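You operate a simulated robot arm through the tools that you are given. There is no shell and no other tool.

The job below is to be done with a simulated robot arm. You get a single attempt, and the scene is never put back.

Task
Take the link out of the joined chain and lay both pieces on the chain board.
Fine: press the big yellow button once, then the green dome button once; lay each piece lengthwise in a free spot.
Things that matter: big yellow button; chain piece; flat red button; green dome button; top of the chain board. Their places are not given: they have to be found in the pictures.

It is judged by the outcome, as a careful person would: the job done as asked, and still so three seconds after it is handed in. It fails if anything else is knocked over, pushed out of place, dropped, spilled or broken.

Robot
A 7-joint arm with a two-finger parallel gripper, fixed in place. Base frame: the origin is on the floor under the middle of its stand, x ahead of it, y to its left, z up. Readings come in mm, degrees, newtons and seconds.
It reaches about 1046 mm from its shoulder. Its first joint turns from -166.0 to 166.0 degrees. Payload 1.57 kg.
The tool frame sits at the grasp point between the pads (the TCP): z along the fingers, y along the line on which they close. The tips reach 30 mm beyond it. Largest opening 80 mm; finger width 17, thickness 12; the body of the gripper, 40 by 82 mm, starts 80 mm behind the TCP.
Orientation is that of the tool frame in the base frame, as [roll, pitch, yaw] about the fixed x, y, z axes, in that order (R = Rz(yaw) Ry(pitch) Rx(roll)). With the fingers straight down and closing along the base's y, the tool's x points along the base's -x, its y along +y and its z along -z.

Tools
- The arm moves only by the tool drive_tool. Its argument "steps" is a list of rows, each an object (a shift or turn left out is 0, a gripper value left out holds the last) with "claw": the gripper command, from -1 (fully open) to 1 (shut), values between in proportion; "linear": the shift along the tool's x, y, z in mm, a list of three; "turn": the turn, a rotation vector about the tool's x, y, z in degrees, a list of three. In form: [{"claw": claw, "linear": [x, y, z], "turn": [rx, ry, rz]}, ...]. A call has 1 to 20 rows; each row is the pose to reach, as a shift and turn from the pose commanded when the call began, along the tool's axes at that moment. Each row takes 0.2 s and may step no farther than 50 mm and 8.6 degrees from the row before; otherwise, or with a gripper value out of range, the whole call is refused. A pose out of reach is approached as far as the arm can. The call stops where the force on the tool passes 40 N (or 10 N more than at its start, if that is more) or the arm is blocked; 0.2 s more then pass. The fingers move at their own pace (about 153 mm/s each) and stop on an object; they squeeze with about 34 N. The grip force told is the motor's: it shows also when the fingers shut on nothing. Time passes only in rows, and 0.2 s behind the last, so rows that repeat a pose let the fingers close. It gives the time, the measured TCP pose, the force on the tool (base axes), the opening and the grip force at its end, in the units of the frame above (readings bear some noise), with the torque about the TCP (base axes, N m) and any sound that the robot's microphone picked up.
- Cameras (640 x 400 px; columns grow to the right, rows downward): "scene" is fixed at [400.6, 490.1, 1668.2]; the picture's right is [-0.81, -0.59, 0.00], its down [-0.56, 0.77, -0.30] and it looks along [0.18, -0.24, -0.95] (base axes); focal length 292 px, centre (320, 200). "wrist" rides on the gripper at [72, -7, -122] in the tool frame; the picture's right is [0.09, 1.00, 0.00], its down [-0.84, 0.08, -0.54] and it looks along [-0.54, 0.05, 0.84] (tool axes); focal length 238 px, centre (320, 200).
- grab_frame(camera): a new picture of that camera. No time passes.
- pixel_to_xyz(camera, pixels): there is no depth. For up to 12 entries [column, row, z] of the newest picture of that camera ("zoom" is the newest enlarged one), the place [x, y] in the base frame at which the ray of that pixel passes the height z, good to about 2 mm, but the place of the scene camera against the robot may be out by one fixed shift of up to 18 mm in any direction. No time passes.
- close_up(camera, box): a new picture of the part [left, top, right, bottom] of that camera's present view, enlarged. No time passes.
- job_done(): hands the job in; it is judged then, once.

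Leave the gripper open and the arm clear of the work at the hand-in unless told otherwise.

The tools are called after "Call:" as name(argument=value, ...) on one line, values as JSON. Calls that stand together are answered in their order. drive_tool: Moves the arm, as the interface text tells. Its arguments: {"type":"object","properties":{"steps":{"type":"array","items":{"type":"object","properties":{"claw":{"type":"number"},"linear":{"type":"array","items":{"type":"number"}},"turn":{"type":"array","items":{"type":"number"}}}}}},"required":["steps"]} The other tools are called the same way: grab_frame (camera) takes a picture; pixel_to_xyz (camera, pixels) gives the place at which the rays of pixels pass given heights; close_up (camera, box) takes an enlarged picture of a part of a camera's view; job_done () hands the job in.

At the start:

```text
time: 0.0
position: [562.8, 201.8, 1239.0]
ee_rot: [180.0, -0.1, -180.0]
wrist_force: [-0.7, 0.3, 1.2]
ft_torque: [0.03, 0.0, 0.0]
gripper_width: 80.2
grasp_force: 0.1
```

scene: 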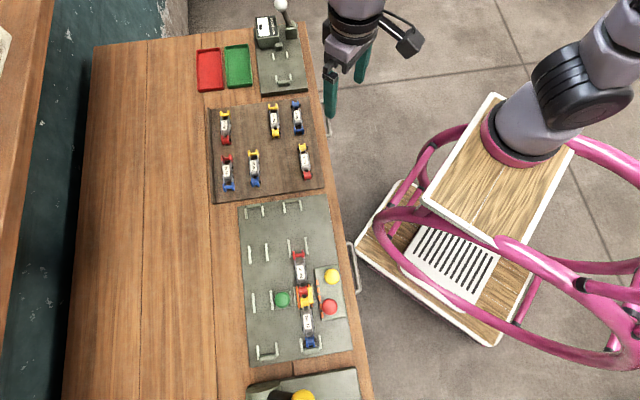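
wrist: 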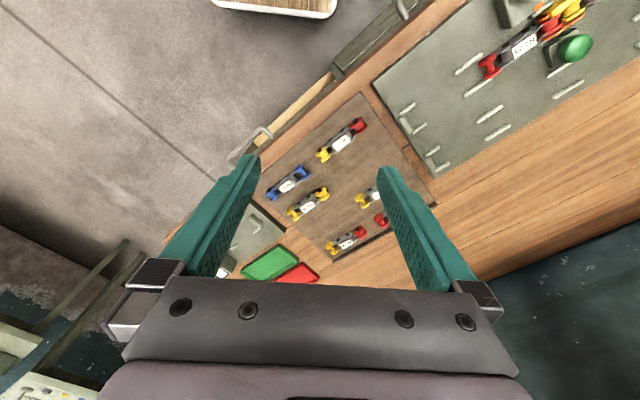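

I see a bench with a chain board (six chain pieces on a dark wooden board, about pixels 210-325, 105-200), and a grey plate with the joined chain, a green dome, a yellow and a red button. I'll take enlarged pictures first to look closer.

Call:
close_up(camera="scene", box=[230, 190, 370, 370])

Call:
close_up(camera="scene", box=[195, 95, 335, 210])

Call:
close_up(camera="scene", box=[230, 340, 390, 400])

Call:
close_up(camera="scene", box=[180, 0, 330, 110])

```text
2.22 times, centred on (300, 280) of scene
```

zoom: 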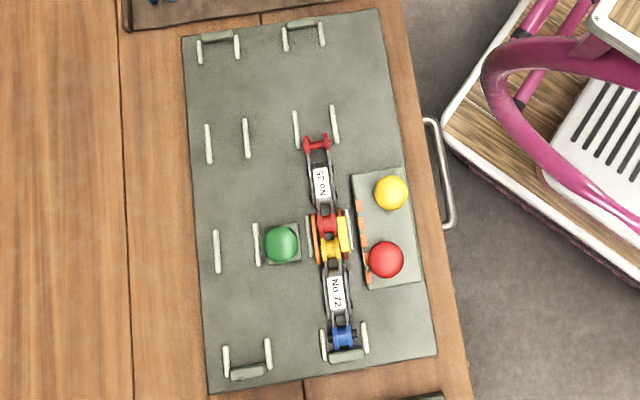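

```text
3.48 times, centred on (265, 152) of scene
```

zoom: 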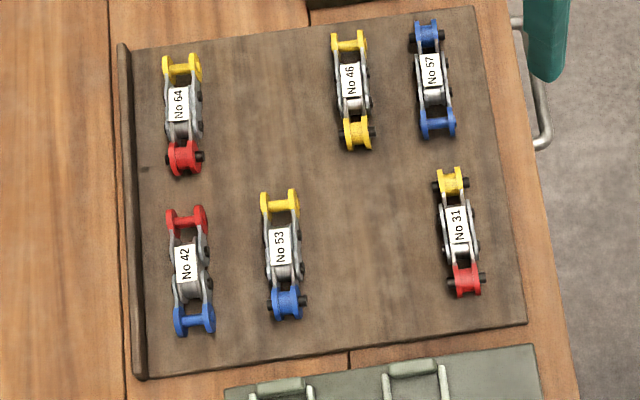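

```text
4.00 times, centred on (310, 370) of scene
```

zoom: 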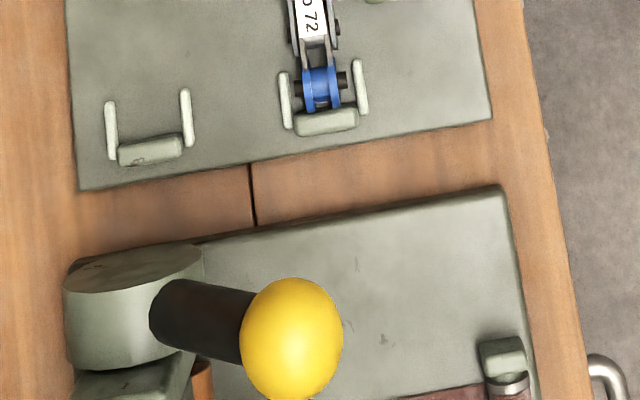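

```text
3.64 times, centred on (255, 55) of scene
```

zoom: 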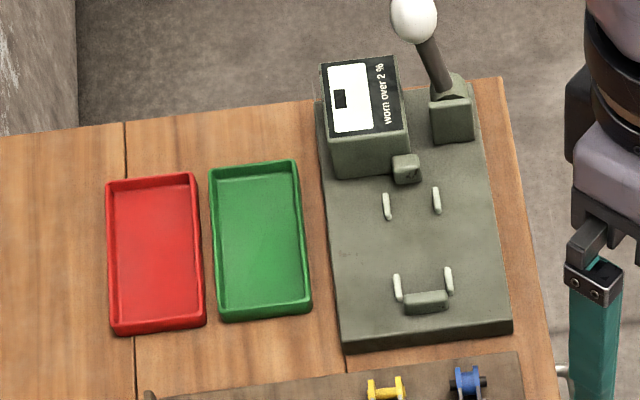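

The joined chain lies on the grey plate (No 3x with red ends and No 72 with blue end, joined by an orange/yellow coupler). I'll compare rays of the same features in both cameras (No 31 label at wrist (342,142)/scene (305,161), No 57 at wrist (288,183)/scene (297,118)) at several heights to find the bench height.

Call:
pixel_to_xyz(camera="scene", pixels=[[305, 161, 750], [305, 161, 850], [305, 161, 950], [297, 118, 750], [297, 118, 850], [297, 118, 950], [282, 299, 850], [332, 276, 850], [330, 306, 850]])

Call:
pixel_to_xyz(camera="wrist", pixels=[[342, 142, 750], [342, 142, 850], [342, 142, 950], [288, 183, 750], [288, 183, 850], [288, 183, 950]])

Call:
close_up(camera="wrist", box=[380, 0, 640, 200])

```text
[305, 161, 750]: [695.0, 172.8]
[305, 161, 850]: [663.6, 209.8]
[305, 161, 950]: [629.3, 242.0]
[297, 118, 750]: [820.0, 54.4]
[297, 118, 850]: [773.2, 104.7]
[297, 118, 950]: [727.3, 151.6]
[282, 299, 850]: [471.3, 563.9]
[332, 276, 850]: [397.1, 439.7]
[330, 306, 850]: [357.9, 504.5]
```

```text
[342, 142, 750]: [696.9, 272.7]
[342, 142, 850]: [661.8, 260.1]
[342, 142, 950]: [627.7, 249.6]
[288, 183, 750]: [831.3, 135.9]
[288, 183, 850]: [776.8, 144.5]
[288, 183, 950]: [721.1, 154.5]
```

```text
2.00 times, centred on (510, 100) of wrist
```

zoom: 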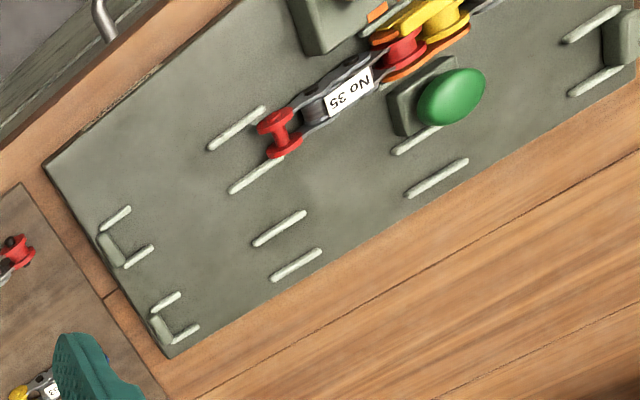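

Bench tops lie at about z 950. I'll move the arm high and over toward the grey plate, turning the tool 54° so the fingers would close across the chain, and look with the wrist camera.

Call:
drive_tool(steps=[{"claw": -1, "linear": [22.3, 39.8, -6.1], "turn": [0, 0, 5.4]}, {"linear": [44.6, 79.6, -12.2], "turn": [0, 0, 10.8]}, {"linear": [66.8, 119.5, -18.3], "turn": [0, 0, 16.2]}, {"linear": [89.1, 159.3, -24.4], "turn": [0, 0, 21.6]}, {"linear": [111.4, 199.1, -30.5], "turn": [0, 0, 27]}, {"linear": [133.7, 238.9, -36.6], "turn": [0, 0, 32.4]}, {"linear": [156, 278.7, -42.7], "turn": [0, 0, 37.8]}, {"linear": [178.2, 318.6, -48.8], "turn": [0, 0, 43.2]}, {"linear": [200.5, 358.4, -54.9], "turn": [0, 0, 48.6]}, {"linear": [222.8, 398.2, -61], "turn": [0, 0, 54]}])

Call:
grab_frame(camera="wrist")

Call:
grab_frame(camera="scene")

```text
time: 2.2
position: [340.0, 598.7, 1300.0]
ee_rot: [179.9, 0.0, 125.8]
wrist_force: [0.6, -0.4, -0.8]
ft_torque: [0.03, 0.05, -0.01]
gripper_width: 80.2
grasp_force: 0.0
```

```text
taken
```

wrist: 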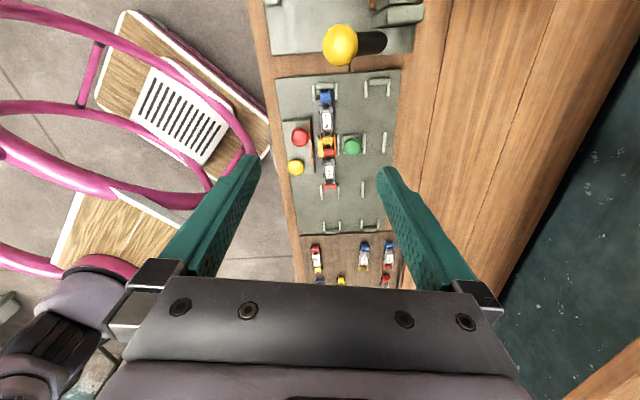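

```text
taken
```

scene: 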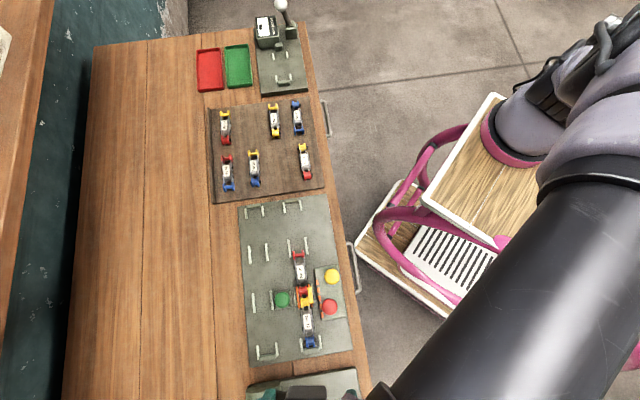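

The plate is in view at wrist columns 275–400, rows 70–235. I'll enlarge it and read the ray positions of the main features.

Call:
close_up(camera="wrist", box=[265, 65, 409, 155])

Call:
pixel_to_xyz(camera="wrist", pixels=[[275, 78, 950], [275, 78, 970], [402, 68, 950], [402, 68, 970], [300, 237, 950], [300, 237, 970]])

Call:
pixel_to_xyz(camera="scene", pixels=[[354, 350, 950], [354, 350, 970], [249, 365, 950], [249, 365, 970], [328, 196, 950], [328, 196, 970]])

```text
4.44 times, centred on (337, 110) of wrist
```

zoom: 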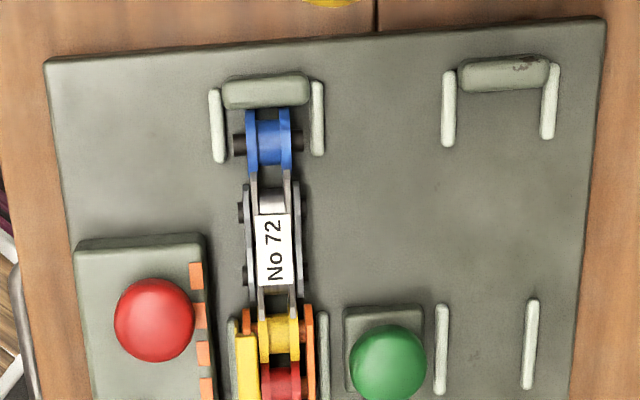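

```text
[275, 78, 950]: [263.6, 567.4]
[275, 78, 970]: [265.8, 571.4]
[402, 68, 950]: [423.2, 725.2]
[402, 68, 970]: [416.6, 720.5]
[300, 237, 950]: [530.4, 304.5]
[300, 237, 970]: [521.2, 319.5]
```

```text
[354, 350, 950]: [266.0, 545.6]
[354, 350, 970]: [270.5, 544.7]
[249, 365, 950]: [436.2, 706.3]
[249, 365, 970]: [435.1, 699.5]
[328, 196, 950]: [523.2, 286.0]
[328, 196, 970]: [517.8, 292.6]
```

I'll estimate how tall the yellow lever knob and the buttons are, using the first scene view and this wrist view.

Call:
pixel_to_xyz(camera="wrist", pixels=[[340, 45, 1000], [340, 45, 1050], [340, 45, 1100], [340, 45, 1150], [300, 137, 1000], [296, 167, 1000], [351, 147, 1000], [326, 97, 1000], [330, 188, 1000]])

Call:
pixel_to_xyz(camera="scene", pixels=[[302, 397, 1000], [302, 397, 1050], [302, 397, 1100], [302, 397, 1150], [330, 306, 1000], [332, 276, 1000], [282, 299, 1000], [310, 341, 1000], [299, 255, 1000]])

Call:
close_up(camera="wrist", box=[265, 130, 409, 240])

Call:
close_up(camera="wrist", box=[265, 0, 425, 75])

```text
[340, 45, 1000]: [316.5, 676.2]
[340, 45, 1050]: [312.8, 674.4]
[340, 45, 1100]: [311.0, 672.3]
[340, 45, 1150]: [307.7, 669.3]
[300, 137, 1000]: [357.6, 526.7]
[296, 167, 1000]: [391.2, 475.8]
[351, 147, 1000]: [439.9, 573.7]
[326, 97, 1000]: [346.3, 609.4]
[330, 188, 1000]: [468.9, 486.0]
```

```text
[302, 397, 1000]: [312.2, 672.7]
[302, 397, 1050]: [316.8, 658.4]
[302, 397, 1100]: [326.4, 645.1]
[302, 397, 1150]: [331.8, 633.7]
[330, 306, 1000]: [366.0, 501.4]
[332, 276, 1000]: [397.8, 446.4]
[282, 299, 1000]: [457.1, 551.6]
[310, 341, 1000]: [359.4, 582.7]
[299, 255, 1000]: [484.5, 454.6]
```

```text
3.64 times, centred on (337, 185) of wrist
```

zoom: 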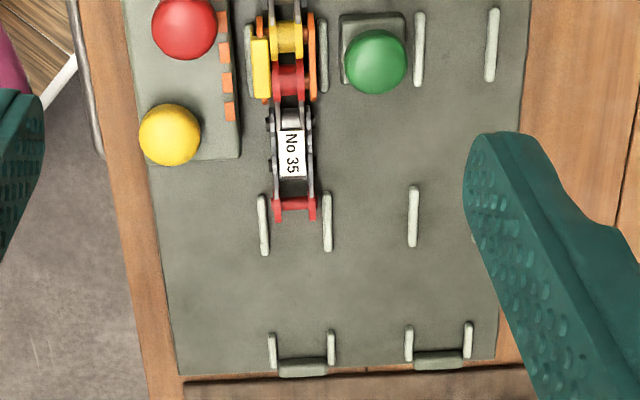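

```text
4.00 times, centred on (345, 38) of wrist
```

zoom: 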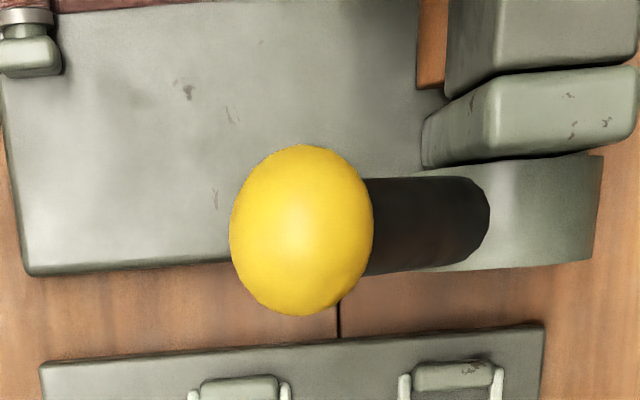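

The knob top is near z 1080, clear of me. I'll lower the tool by 140 mm to TCP z 1160 for a second view with a much different scale, so that the plate height can be worked out.

Call:
drive_tool(steps=[{"linear": [0, 0, 47]}, {"linear": [0, 0, 94]}, {"linear": [0, 0, 140]}])

Call:
grab_frame(camera="wrist")

Call:
close_up(camera="wrist", box=[240, 0, 440, 125])

Call:
close_up(camera="wrist", box=[240, 110, 440, 235])

```text
time: 3.0
position: [338.0, 600.0, 1159.9]
ee_rot: [180.0, 0.0, 126.0]
wrist_force: [0.6, -0.6, -0.2]
ft_torque: [0.02, -0.03, 0.02]
gripper_width: 79.8
grasp_force: 0.1
```

```text
taken
```

wrist: 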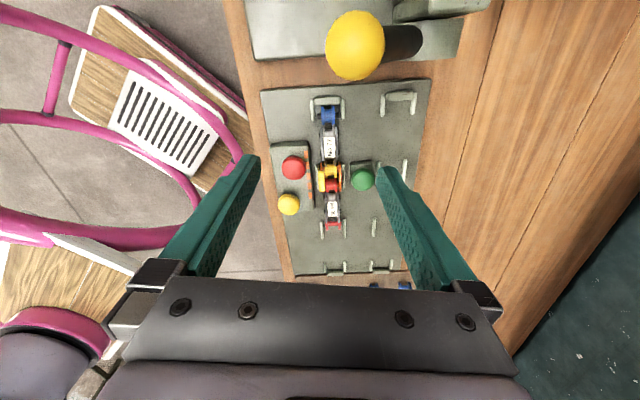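

```text
3.20 times, centred on (340, 62) of wrist
```

zoom: 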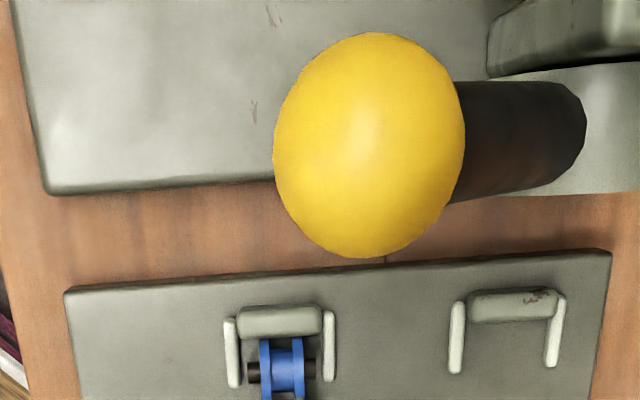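

```text
3.20 times, centred on (340, 172) of wrist
```

zoom: 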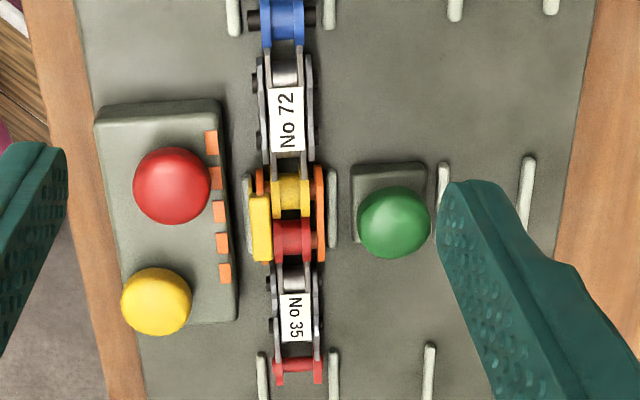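

I read the same plate corners in this view: left top corner about (260.6, 90.8), right top corner about (431.3, 77.8). Next I compute their ray places at several heights to compare with the earlier view.

Call:
pixel_to_xyz(camera="wrist", pixels=[[260.6, 90.9, 900], [260.6, 90.9, 950], [260.6, 90.9, 1000], [431.3, 77.8, 900], [431.3, 77.8, 950], [431.3, 77.8, 1000], [293, 168, 950], [293, 168, 1000], [289, 204, 950], [289, 204, 1000], [363, 179, 950], [363, 179, 1000]])

```text
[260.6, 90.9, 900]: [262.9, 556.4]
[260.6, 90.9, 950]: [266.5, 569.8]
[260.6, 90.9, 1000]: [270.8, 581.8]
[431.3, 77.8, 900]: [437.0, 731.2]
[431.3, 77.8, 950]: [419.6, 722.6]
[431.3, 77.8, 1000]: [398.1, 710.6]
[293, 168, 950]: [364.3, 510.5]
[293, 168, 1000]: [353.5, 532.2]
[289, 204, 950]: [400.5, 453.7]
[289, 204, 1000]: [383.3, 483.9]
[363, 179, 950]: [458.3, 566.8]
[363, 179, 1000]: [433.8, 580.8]
```

The estimate is still loose (920–985), so I'll slide the tool 150 mm along its −x (toward the board) at the same height for a good stereo pair of the buttons and chain.

Call:
drive_tool(steps=[{"linear": [-50, 0, 0]}, {"linear": [-100, 0, 0]}, {"linear": [-150, 0, 0]}])

Call:
grab_frame(camera="wrist")

Call:
close_up(camera="wrist", box=[240, 0, 440, 125])

Call:
close_up(camera="wrist", box=[240, 110, 440, 235])

```text
time: 3.8
position: [427.8, 479.9, 1160.8]
ee_rot: [-179.9, 0.1, 126.1]
wrist_force: [0.4, 0.4, 0.8]
ft_torque: [-0.08, -0.04, 0.01]
gripper_width: 79.9
grasp_force: 0.1
```

```text
taken
```

wrist: 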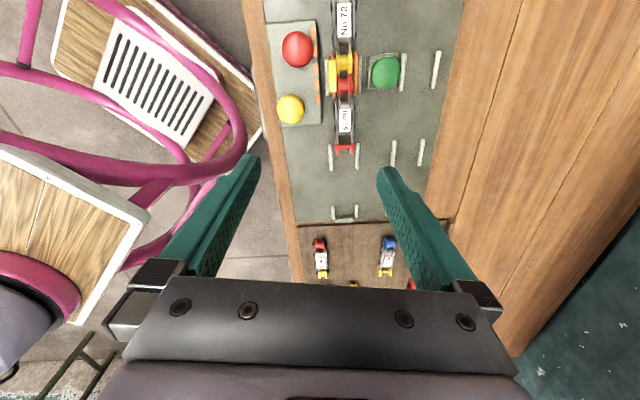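

```text
3.20 times, centred on (340, 62) of wrist
```

zoom: 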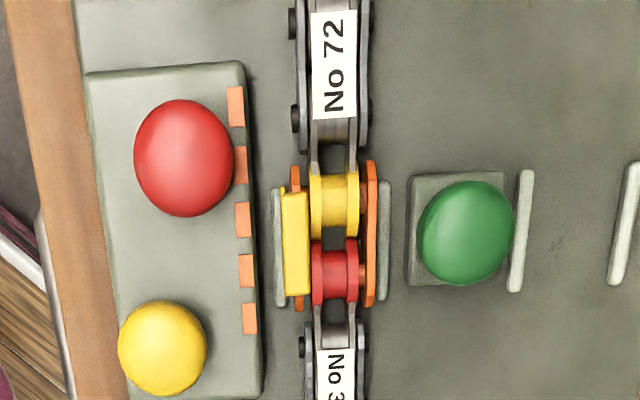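

```text
3.20 times, centred on (340, 172) of wrist
```

zoom: 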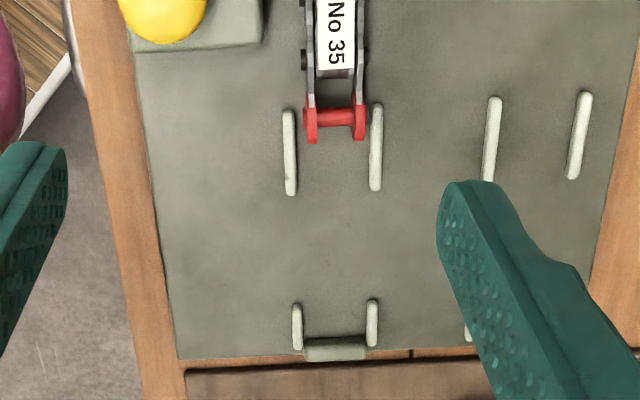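

Stereo gives plate top ≈ 921, red/yellow buttons ≈ 960, green ≈ 980. Before pressing anything I want to see the neighbouring station (with the yellow ball on a black arm) so I'm sure which thing is the "big yellow button". I'll rise to z 1300 and go along tool +x.

Call:
drive_tool(steps=[{"linear": [35, 0, -30]}, {"linear": [75, 0, -60]}, {"linear": [115, 0, -90]}, {"linear": [155, 0, -115]}, {"linear": [200, 0, -135]}, {"linear": [245, 0, -140]}, {"linear": [290, 0, -140]}, {"linear": [330, 0, -140]}])

Call:
grab_frame(camera="wrist")

Call:
close_up(camera="wrist", box=[220, 0, 460, 150])

```text
time: 5.6
position: [245.4, 669.9, 1274.3]
ee_rot: [-180.0, 0.0, 126.1]
wrist_force: [0.5, 0.4, -0.6]
ft_torque: [-0.02, -0.02, -0.03]
gripper_width: 80.0
grasp_force: 0.1
out of reach, approached as far as the arm can: row 6, 7, 8
```

```text
taken
```

wrist: 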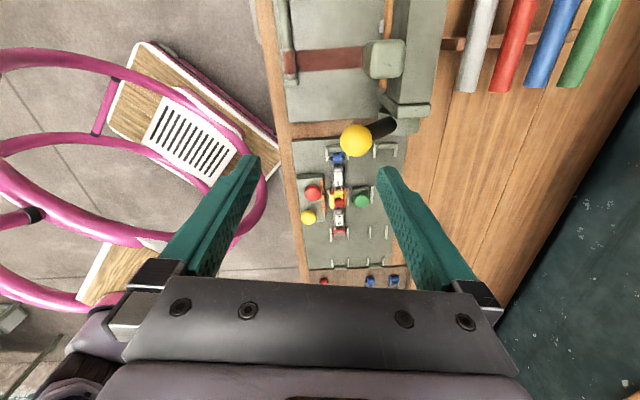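

```text
2.67 times, centred on (340, 75) of wrist
```

zoom: 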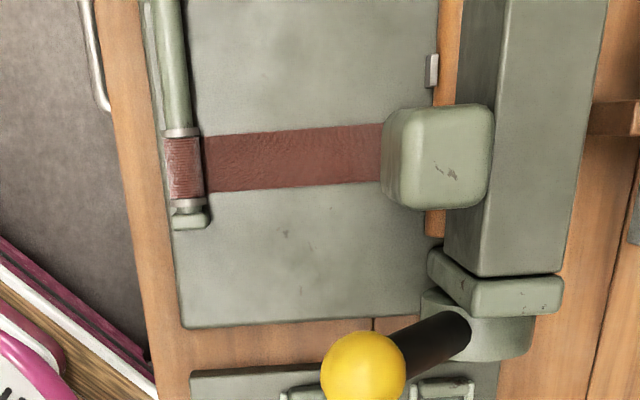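

That neighbour is a separate marking press with a lever ball, so the yellow button on the panel beside the red one is the one meant. I move back over the plate, staying high, then check the pose.

Call:
drive_tool(steps=[{"linear": [-45, 0, 0]}, {"linear": [-90, 0, 0]}, {"linear": [-135, 0, 0]}, {"linear": [-174, 0, 0]}])

```text
time: 6.6
position: [347.8, 525.0, 1274.0]
ee_rot: [-180.0, -0.1, 126.0]
wrist_force: [-0.7, 0.3, -0.6]
ft_torque: [-0.03, -0.04, 0.01]
gripper_width: 80.1
grasp_force: 0.1
```

I'm at (348, 525, 1274), clear of the lever. Next I close the gripper and come down to z 1085 (tips 1055, above all buttons) for a close look.

Call:
drive_tool(steps=[{"claw": 1, "linear": [0, 0, 48]}, {"linear": [0, 0, 96]}, {"linear": [0, 0, 144]}, {"linear": [0, 0, 189]}])

Call:
grab_frame(camera="wrist")

Call:
close_up(camera="wrist", box=[220, 60, 460, 210])

```text
time: 7.6
position: [347.1, 526.6, 1085.1]
ee_rot: [179.9, -0.1, 125.9]
wrist_force: [0.7, 0.4, 0.5]
ft_torque: [0.04, -0.02, -0.04]
gripper_width: 0.0
grasp_force: 20.7
```

```text
taken
```

wrist: 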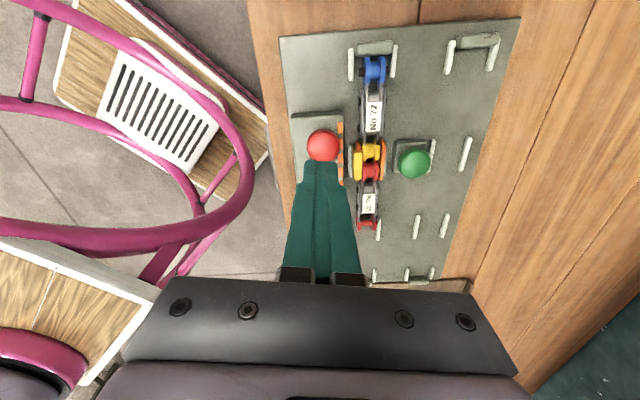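

```text
2.67 times, centred on (340, 135) of wrist
```

zoom: 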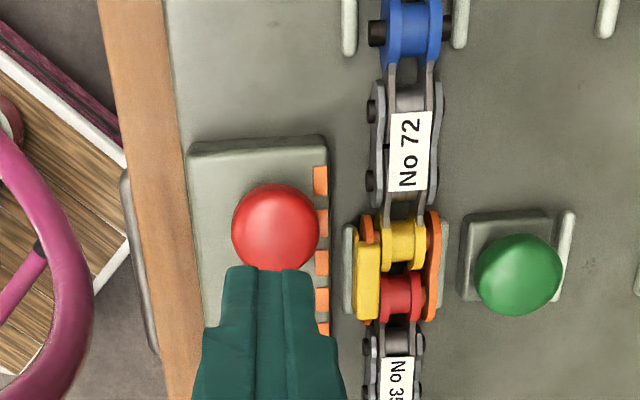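

The closed fingertips show at about (320,165), hiding the yellow button. Next I read ray positions of the red (322,147) and green (415,163) tops, label ends and chain ends here at plausible heights.

Call:
pixel_to_xyz(camera="wrist", pixels=[[322.5, 147, 950], [322.5, 147, 970], [414, 163.5, 960], [414, 163.5, 980], [414, 163.5, 990], [375, 70, 930], [375, 70, 945], [367, 225, 930], [367, 225, 945], [280, 38, 920], [519, 19, 920]])

```text
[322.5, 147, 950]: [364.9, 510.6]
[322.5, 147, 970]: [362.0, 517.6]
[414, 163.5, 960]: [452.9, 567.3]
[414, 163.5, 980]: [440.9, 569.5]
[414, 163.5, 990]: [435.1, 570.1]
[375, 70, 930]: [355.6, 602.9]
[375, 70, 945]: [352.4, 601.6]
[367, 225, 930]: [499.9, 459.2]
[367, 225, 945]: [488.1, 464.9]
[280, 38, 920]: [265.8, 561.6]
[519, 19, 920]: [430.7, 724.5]
```

Red is about (364.5, 510.5, 950) and green about (455, 568, 955). I move 62 mm along tool −x so the yellow button comes just in front of the fingertips.

Call:
drive_tool(steps=[{"linear": [-31, 0, 0]}, {"linear": [-62, 0, 0]}])

Call:
grab_frame(camera="wrist")

Call:
close_up(camera="wrist", box=[220, 40, 460, 190])

```text
time: 8.2
position: [382.7, 477.5, 1084.8]
ee_rot: [-180.0, 0.1, 126.0]
wrist_force: [-0.9, -0.5, -0.4]
ft_torque: [-0.04, -0.08, 0.01]
gripper_width: 0.0
grasp_force: 21.5
```

```text
taken
```

wrist: 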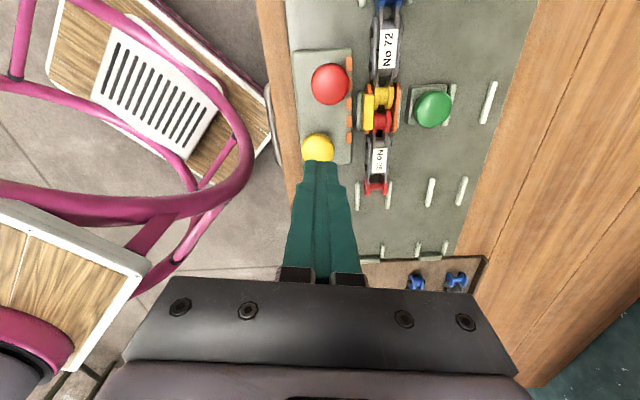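

```text
2.67 times, centred on (340, 115) of wrist
```

zoom: 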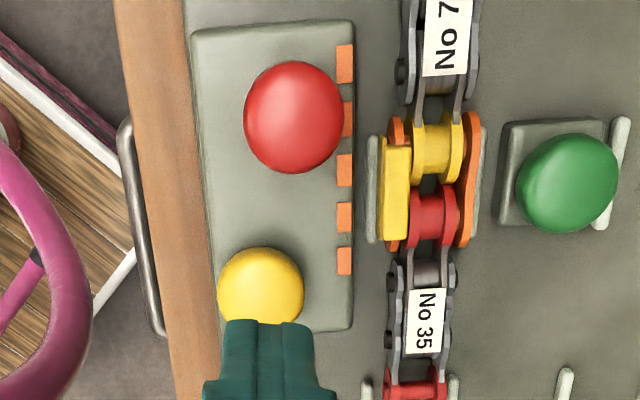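

I see yellow at (318,147), red at (331,84), green at (433,109). Reading their rays at heights to fix their places against the previous view.

Call:
pixel_to_xyz(camera="wrist", pixels=[[330.6, 83.9, 940], [330.6, 83.9, 960], [433, 108.6, 940], [433, 108.6, 960], [433, 108.6, 980], [317.9, 147.3, 940], [317.9, 147.3, 960], [340, 53, 930], [376, 188, 930], [376, 188, 945], [378, 108, 935], [378, 108, 950]])

```text
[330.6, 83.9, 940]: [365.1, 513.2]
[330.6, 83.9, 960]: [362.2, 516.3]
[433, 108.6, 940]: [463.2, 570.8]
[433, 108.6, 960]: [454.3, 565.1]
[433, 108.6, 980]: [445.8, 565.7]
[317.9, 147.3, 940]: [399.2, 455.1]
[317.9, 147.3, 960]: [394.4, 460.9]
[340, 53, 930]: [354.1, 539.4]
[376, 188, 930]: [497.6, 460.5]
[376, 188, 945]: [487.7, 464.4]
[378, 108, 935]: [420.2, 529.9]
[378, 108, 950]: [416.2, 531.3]
```

Yellow's centre is about (394.5, 462), top near z 970. I move 19.5 mm along tool −x to be above it and lower to TCP z 1025 (tips ≈ 995), then check with pictures.

Call:
drive_tool(steps=[{"claw": 1, "linear": [-19.5, 0.4, 0]}, {"linear": [-19.5, 0.4, 30]}, {"linear": [-19.5, 0.4, 60]}])

Call:
close_up(camera="wrist", box=[220, 40, 460, 190])

Call:
close_up(camera="scene", box=[240, 220, 400, 340])

```text
time: 9.0
position: [395.6, 460.4, 1025.2]
ee_rot: [180.0, -0.1, 125.9]
wrist_force: [-0.1, 1.4, 0.3]
ft_torque: [0.02, -0.02, -0.03]
gripper_width: 0.0
grasp_force: 22.0
```

```text
2.67 times, centred on (340, 115) of wrist
```

zoom: 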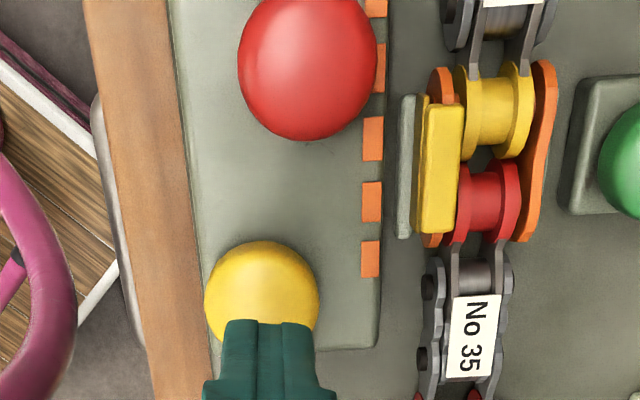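

```text
3.33 times, centred on (320, 280) of scene
```

zoom: 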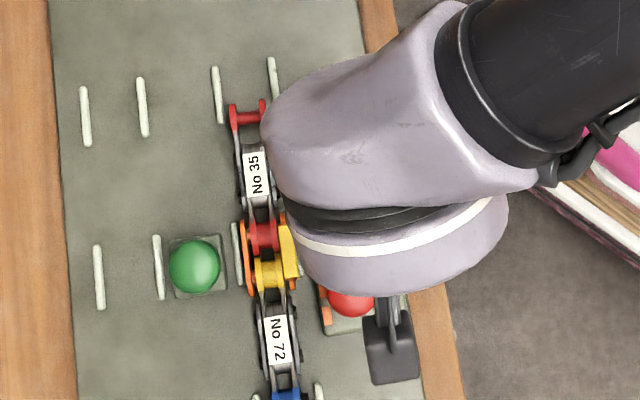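

The yellow button shows at about (318, 149) now, just before the tips. I verify its position from this lower camera.

Call:
pixel_to_xyz(camera="wrist", pixels=[[318.3, 149.5, 950], [318.3, 149.5, 960], [318.3, 149.5, 970], [335.5, 64, 950], [335.5, 64, 960], [335.5, 64, 970]])

```text
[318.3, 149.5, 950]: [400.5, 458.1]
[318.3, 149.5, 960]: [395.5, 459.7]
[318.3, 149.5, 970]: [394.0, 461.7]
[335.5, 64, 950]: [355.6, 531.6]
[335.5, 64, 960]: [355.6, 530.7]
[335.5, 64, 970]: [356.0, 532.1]
```

Centre confirmed at (395.5, 460). I press slowly: down in small rows, stopping when force or a sound shows.

Call:
drive_tool(steps=[{"claw": 1, "linear": [0, 0, 8]}, {"linear": [0, 0, 14]}, {"linear": [0, 0, 17]}, {"linear": [0, 0, 19]}, {"linear": [0, 0, 21]}, {"linear": [0, 0, 23]}, {"linear": [0, 0, 25]}])

```text
time: 10.6
position: [396.3, 461.9, 1000.7]
ee_rot: [-180.0, 0.0, 126.0]
wrist_force: [0.5, 0.6, 0.3]
ft_torque: [0.0, 0.02, 0.0]
gripper_width: 0.0
grasp_force: 21.1
```

No contact yet with the tips near z 970. I continue down in 1.5–2 mm rows.

Call:
drive_tool(steps=[{"claw": 1, "linear": [0, 0, 2]}, {"linear": [0, 0, 4]}, {"linear": [0, 0, 6]}, {"linear": [0, 0, 8]}, {"linear": [0, 0, 10]}])

```text
time: 11.8
position: [395.6, 460.1, 991.6]
ee_rot: [179.8, 0.0, 126.0]
wrist_force: [-1.4, -0.4, 5.1]
ft_torque: [0.01, 0.05, 0.03]
gripper_width: 0.0
grasp_force: 21.1
```

Contact: 5 N up at tips z ≈ 961.5. I press on in 1 mm rows.

Call:
drive_tool(steps=[{"claw": 1, "linear": [0, 0, 1]}, {"linear": [0, 0, 2]}, {"linear": [0, 0, 3]}, {"linear": [0, 0, 4]}])

Call:
close_up(camera="wrist", box=[220, 40, 460, 190])

```text
time: 12.8
position: [396.3, 461.1, 987.6]
ee_rot: [-180.0, -0.1, 126.0]
wrist_force: [-0.5, 1.7, 6.7]
ft_torque: [0.07, 0.01, -0.07]
gripper_width: 0.0
grasp_force: 21.2
```

```text
2.67 times, centred on (340, 115) of wrist
```

zoom: 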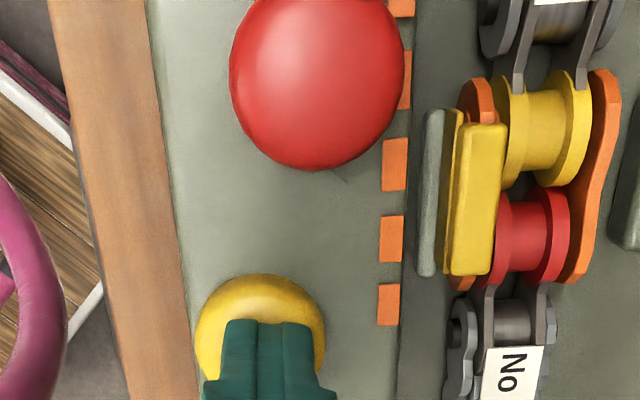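

The spring yields (6.7 N), no click reported yet. I press further.

Call:
drive_tool(steps=[{"claw": 1, "linear": [0, 0, 1]}, {"linear": [0, 0, 2]}, {"linear": [0, 0, 3]}, {"linear": [0, 0, 4]}, {"linear": [0, 0, 5]}])

Call:
close_up(camera="wrist", box=[220, 40, 460, 190])

```text
time: 14.0
position: [397.0, 461.0, 982.4]
ee_rot: [179.9, 0.1, 125.9]
wrist_force: [2.6, -1.1, 16.1]
ft_torque: [-0.06, -0.06, 0.04]
gripper_width: 0.0
grasp_force: 20.7
heard: click
```

```text
2.67 times, centred on (340, 115) of wrist
```

zoom: 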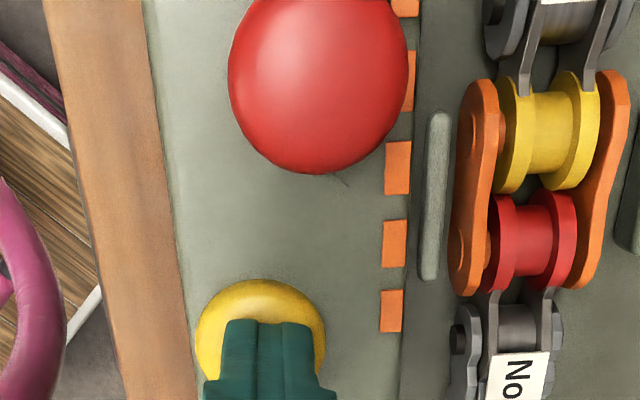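

A click was heard and the yellow clip of the link is gone. I lift straight up off the yellow button.

Call:
drive_tool(steps=[{"claw": 1, "linear": [0, 0, -10]}, {"linear": [0, 0, -30]}, {"linear": [0, 0, -70]}, {"linear": [0, 0, -103]}])

Call:
grab_frame(camera="wrist")

Call:
close_up(camera="scene", box=[230, 190, 370, 370])

```text
time: 15.0
position: [397.0, 461.1, 1084.2]
ee_rot: [180.0, 0.0, 126.0]
wrist_force: [0.2, 0.1, 0.1]
ft_torque: [0.0, 0.0, -0.03]
gripper_width: 0.0
grasp_force: 21.6
```

```text
taken
```

wrist: 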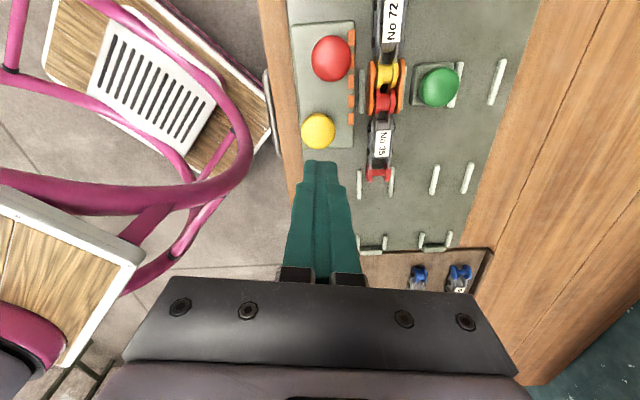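

```text
2.22 times, centred on (300, 280) of scene
```

zoom: 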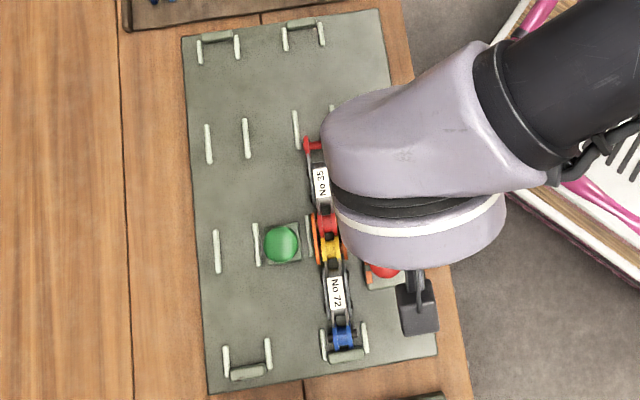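

Yellow sprang back. Now the green dome at (439, 87) is next; I read its place.

Call:
pixel_to_xyz(camera="wrist", pixels=[[439, 87, 950], [439, 87, 960], [439, 87, 970], [318.5, 131, 960]])

```text
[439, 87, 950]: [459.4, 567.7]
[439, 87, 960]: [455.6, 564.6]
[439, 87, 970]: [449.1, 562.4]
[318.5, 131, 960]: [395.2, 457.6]
```

Green is near (454, 567). I move at the same height (tips 1055) to just behind it to check before descending.

Call:
drive_tool(steps=[{"claw": 1, "linear": [24, 36, 0]}, {"linear": [48, 72, 0]}, {"linear": [72.2, 108.1, 0]}])

Call:
close_up(camera="wrist", box=[200, 60, 440, 210])

```text
time: 15.8
position: [441.4, 582.8, 1086.0]
ee_rot: [179.9, 0.0, 125.9]
wrist_force: [0.4, -0.5, 1.1]
ft_torque: [0.03, -0.01, 0.0]
gripper_width: 0.0
grasp_force: 21.1
```

```text
2.67 times, centred on (320, 135) of wrist
```

zoom: 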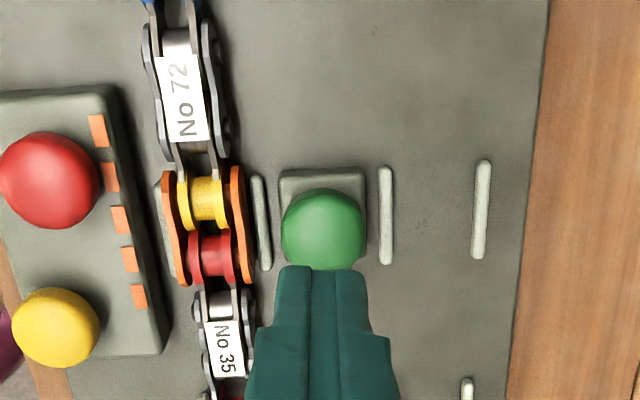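

Green centre at (320.8, 146), its base block at about (320.8, 142). Reading its place.

Call:
pixel_to_xyz(camera="wrist", pixels=[[320.8, 146, 950], [320.8, 146, 960], [320.8, 146, 970], [300, 157, 935], [300, 157, 945]])

```text
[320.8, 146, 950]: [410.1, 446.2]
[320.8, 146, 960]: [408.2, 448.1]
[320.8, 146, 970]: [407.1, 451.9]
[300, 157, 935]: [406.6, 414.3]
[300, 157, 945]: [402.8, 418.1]
```

That reading used the older full frame; I use the "zoom" picture instead.

Call:
pixel_to_xyz(camera="zoom", pixels=[[322, 229, 950], [322, 229, 960], [322, 229, 970], [322, 170, 935], [282, 240, 935], [365, 240, 935], [40, 180, 955], [56, 327, 955]])

```text
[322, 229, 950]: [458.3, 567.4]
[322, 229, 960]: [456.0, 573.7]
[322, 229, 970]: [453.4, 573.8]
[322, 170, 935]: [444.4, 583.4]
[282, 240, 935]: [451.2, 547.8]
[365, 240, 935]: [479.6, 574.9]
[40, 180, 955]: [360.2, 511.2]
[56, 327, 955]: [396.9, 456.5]
```

Green's centre is about (455.5, 568.5). I move over it and come down to TCP z 1010 (tips 980), in small steps near the end.

Call:
drive_tool(steps=[{"claw": 1, "linear": [-20, 2.5, 0]}, {"linear": [-20, 2.5, 30]}, {"linear": [-20, 2.5, 55]}, {"linear": [-20, 2.5, 65]}, {"linear": [-20, 2.5, 70]}, {"linear": [-20, 2.5, 75]}])

Call:
close_up(camera="wrist", box=[200, 60, 440, 210])

Call:
close_up(camera="scene", box=[240, 240, 340, 340])

```text
time: 17.2
position: [455.1, 568.4, 1009.5]
ee_rot: [-179.9, 0.0, 125.9]
wrist_force: [0.2, 0.8, 0.9]
ft_torque: [-0.05, -0.01, -0.01]
gripper_width: 0.2
grasp_force: 21.0
```

```text
2.67 times, centred on (320, 135) of wrist
```

zoom: 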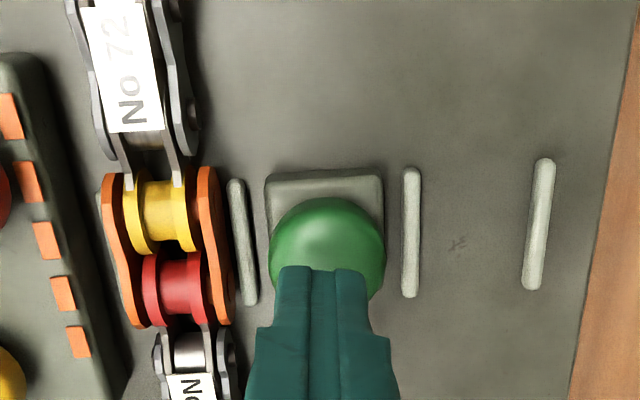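

```text
4.00 times, centred on (290, 290) of scene
```

zoom: 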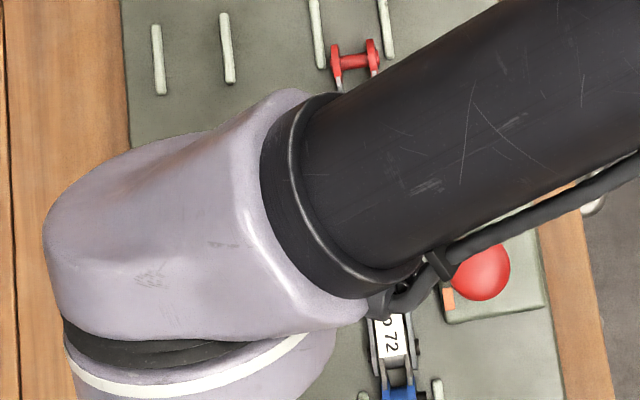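

The tips are over the green dome. I go down in small rows, pressing until a click or force shows.

Call:
drive_tool(steps=[{"claw": 1, "linear": [0, 0.5, 2]}, {"linear": [0, 0.5, 4]}, {"linear": [0, 0.5, 6]}, {"linear": [0, 0.5, 8]}, {"linear": [0, 0.5, 10]}, {"linear": [0, 0.5, 12]}])

```text
time: 18.6
position: [454.7, 566.9, 997.3]
ee_rot: [-180.0, 0.1, 126.0]
wrist_force: [-0.1, -0.5, 0.2]
ft_torque: [0.01, 0.02, -0.03]
gripper_width: 0.2
grasp_force: 22.1
```

No contact yet (tips ≈ 967). I continue in 1.5 mm rows.

Call:
drive_tool(steps=[{"claw": 1, "linear": [0, 0, 1.5]}, {"linear": [0, 0, 3]}, {"linear": [0, 0, 4.5]}, {"linear": [0, 0, 6]}, {"linear": [0, 0, 7.5]}])

```text
time: 19.8
position: [456.3, 567.8, 989.8]
ee_rot: [-179.9, 0.0, 126.0]
wrist_force: [-0.4, 0.8, 0.7]
ft_torque: [-0.01, 0.02, 0.0]
gripper_width: 0.2
grasp_force: 20.9
```

Still free (tips ≈ 960). I continue.

Call:
drive_tool(steps=[{"claw": 1, "linear": [0, 0, 1.5]}, {"linear": [0, 0, 3]}, {"linear": [0, 0, 4.5]}, {"linear": [0, 0, 6]}])

Call:
close_up(camera="wrist", box=[200, 60, 440, 210])

```text
time: 20.8
position: [454.9, 568.8, 984.2]
ee_rot: [179.9, 0.0, 125.9]
wrist_force: [0.4, -0.5, 3.3]
ft_torque: [-0.01, -0.01, -0.01]
gripper_width: 0.0
grasp_force: 20.7
```

```text
2.67 times, centred on (320, 135) of wrist
```

zoom: 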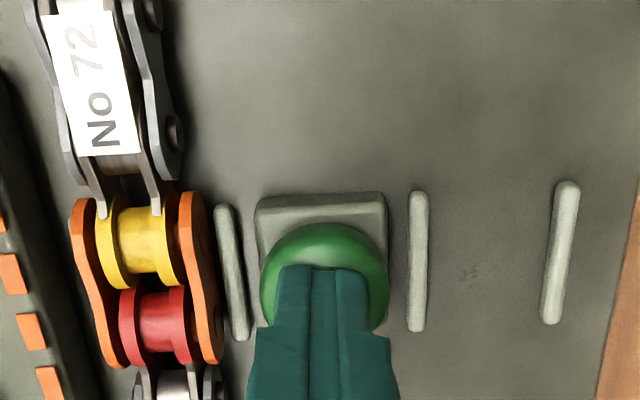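

Contact begins (3.3 N, tips ≈ 954). I press on in 1 mm rows.

Call:
drive_tool(steps=[{"claw": 1, "linear": [0, 0, 1]}, {"linear": [0, 0, 2]}, {"linear": [0, 0, 3]}, {"linear": [0, 0, 4]}, {"linear": [0, 0, 5]}])

Call:
close_up(camera="wrist", box=[200, 60, 440, 210])

```text
time: 22.0
position: [454.6, 567.9, 979.8]
ee_rot: [179.9, -0.1, 126.1]
wrist_force: [0.0, 3.2, 5.5]
ft_torque: [0.08, 0.0, -0.03]
gripper_width: 0.0
grasp_force: 21.3
```

```text
2.67 times, centred on (320, 135) of wrist
```

zoom: 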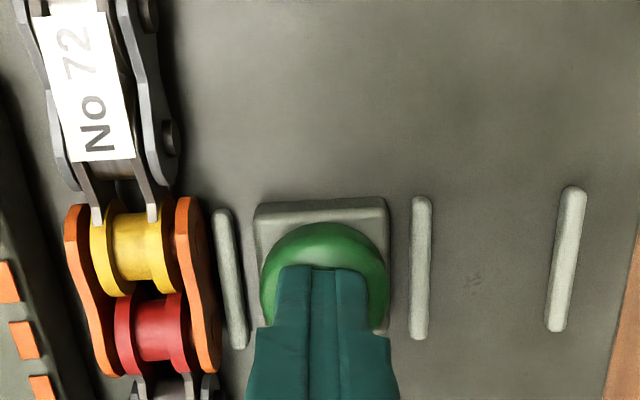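

The button is going down (5.5 N), no click yet. I continue.

Call:
drive_tool(steps=[{"claw": 1, "linear": [0, 0, 1]}, {"linear": [0, 0, 2]}, {"linear": [0, 0, 3]}, {"linear": [0, 0, 4]}, {"linear": [0, 0, 4.5]}])

Call:
close_up(camera="wrist", box=[200, 60, 440, 210])

```text
time: 23.2
position: [455.3, 568.0, 975.7]
ee_rot: [-179.9, 0.0, 125.9]
wrist_force: [2.4, 2.4, 9.3]
ft_torque: [0.08, -0.03, -0.04]
gripper_width: 0.0
grasp_force: 20.9
heard: click
```

```text
2.67 times, centred on (320, 135) of wrist
```

zoom: 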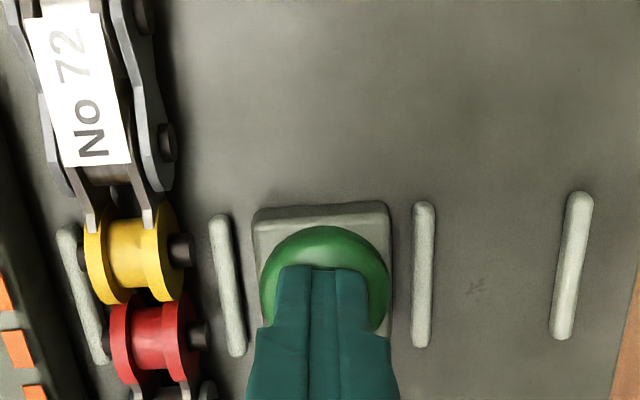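

A click, and the orange link plates have gone: the link is out. I lift straight up to z 1160 and look.

Call:
drive_tool(steps=[{"claw": 1, "linear": [0, 0, -10]}, {"linear": [0, 0, -40]}, {"linear": [0, 0, -85]}, {"linear": [0, 0, -130]}, {"linear": [0, 0, -175]}, {"claw": -1, "linear": [0, 0, -185]}])

Call:
grab_frame(camera="wrist")

Call:
close_up(camera="wrist", box=[220, 0, 420, 125])

```text
time: 24.6
position: [455.2, 568.4, 1160.8]
ee_rot: [-180.0, 0.0, 126.1]
wrist_force: [-0.1, 0.5, -0.3]
ft_torque: [-0.02, -0.01, 0.01]
gripper_width: 79.9
grasp_force: 0.0
```

```text
taken
```

wrist: 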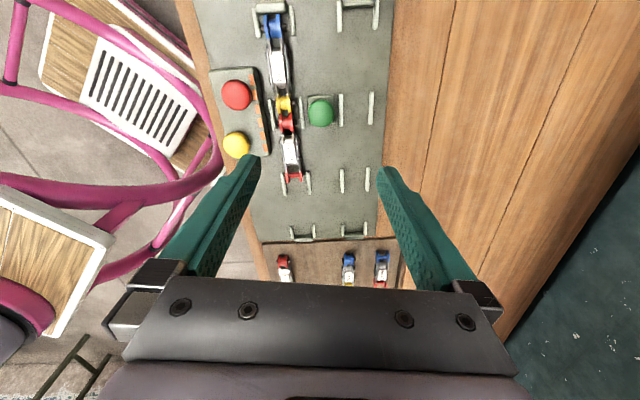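

```text
3.20 times, centred on (320, 62) of wrist
```

zoom: 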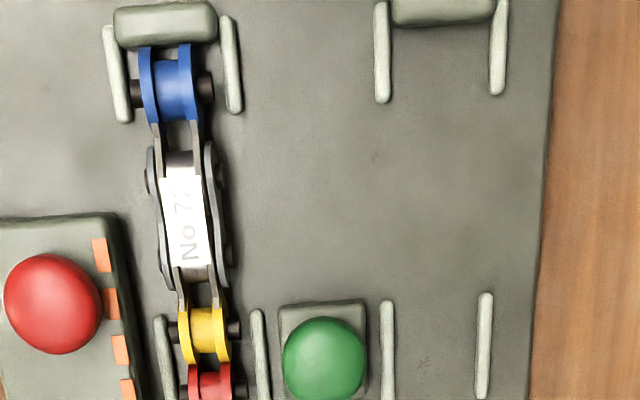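

The link is gone; No 72 (blue/yellow ends) and No 35 (red ends) lie separately. Next I travel over to the chain board (z 1160) to view the free spots.

Call:
drive_tool(steps=[{"claw": -1, "linear": [-45, -5, 0]}, {"linear": [-90, -10, 0]}, {"linear": [-135, -15, 0]}, {"linear": [-180, -20, 0]}, {"linear": [-225, -26, 0]}, {"linear": [-272, -31, 0]}])

Call:
grab_frame(camera="wrist")

Call:
grab_frame(camera="scene")

Call:
close_up(camera="wrist", box=[200, 0, 440, 150])

```text
time: 26.0
position: [589.9, 331.2, 1158.9]
ee_rot: [180.0, 0.0, 126.1]
wrist_force: [0.1, 1.0, 0.1]
ft_torque: [-0.08, -0.04, 0.01]
gripper_width: 79.9
grasp_force: 0.1
```

```text
taken
```

wrist: 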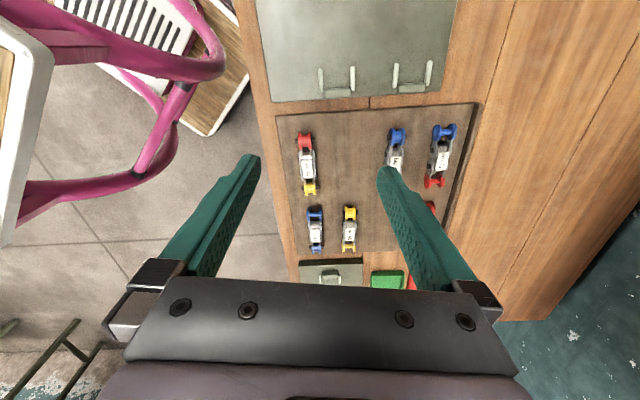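

```text
taken
```

scene: 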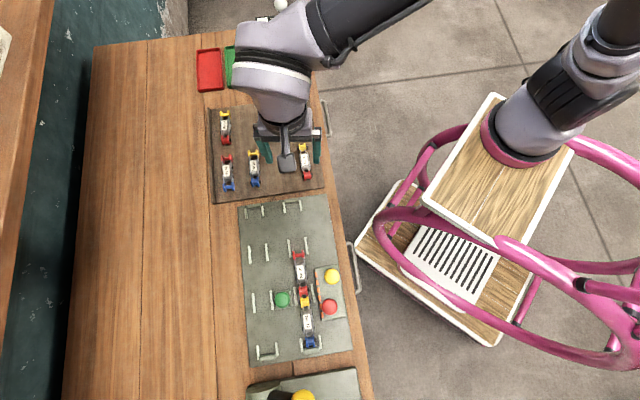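

```text
2.67 times, centred on (320, 75) of wrist
```

zoom: 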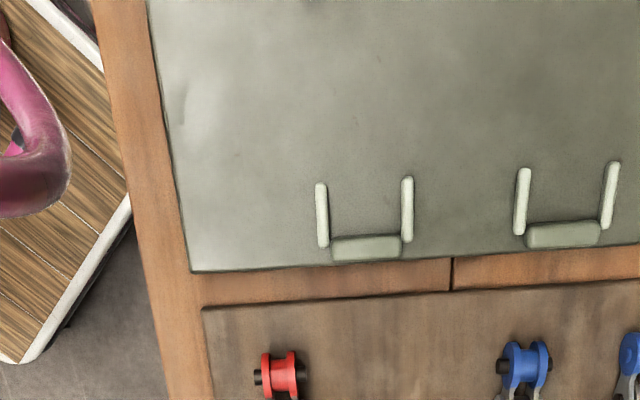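

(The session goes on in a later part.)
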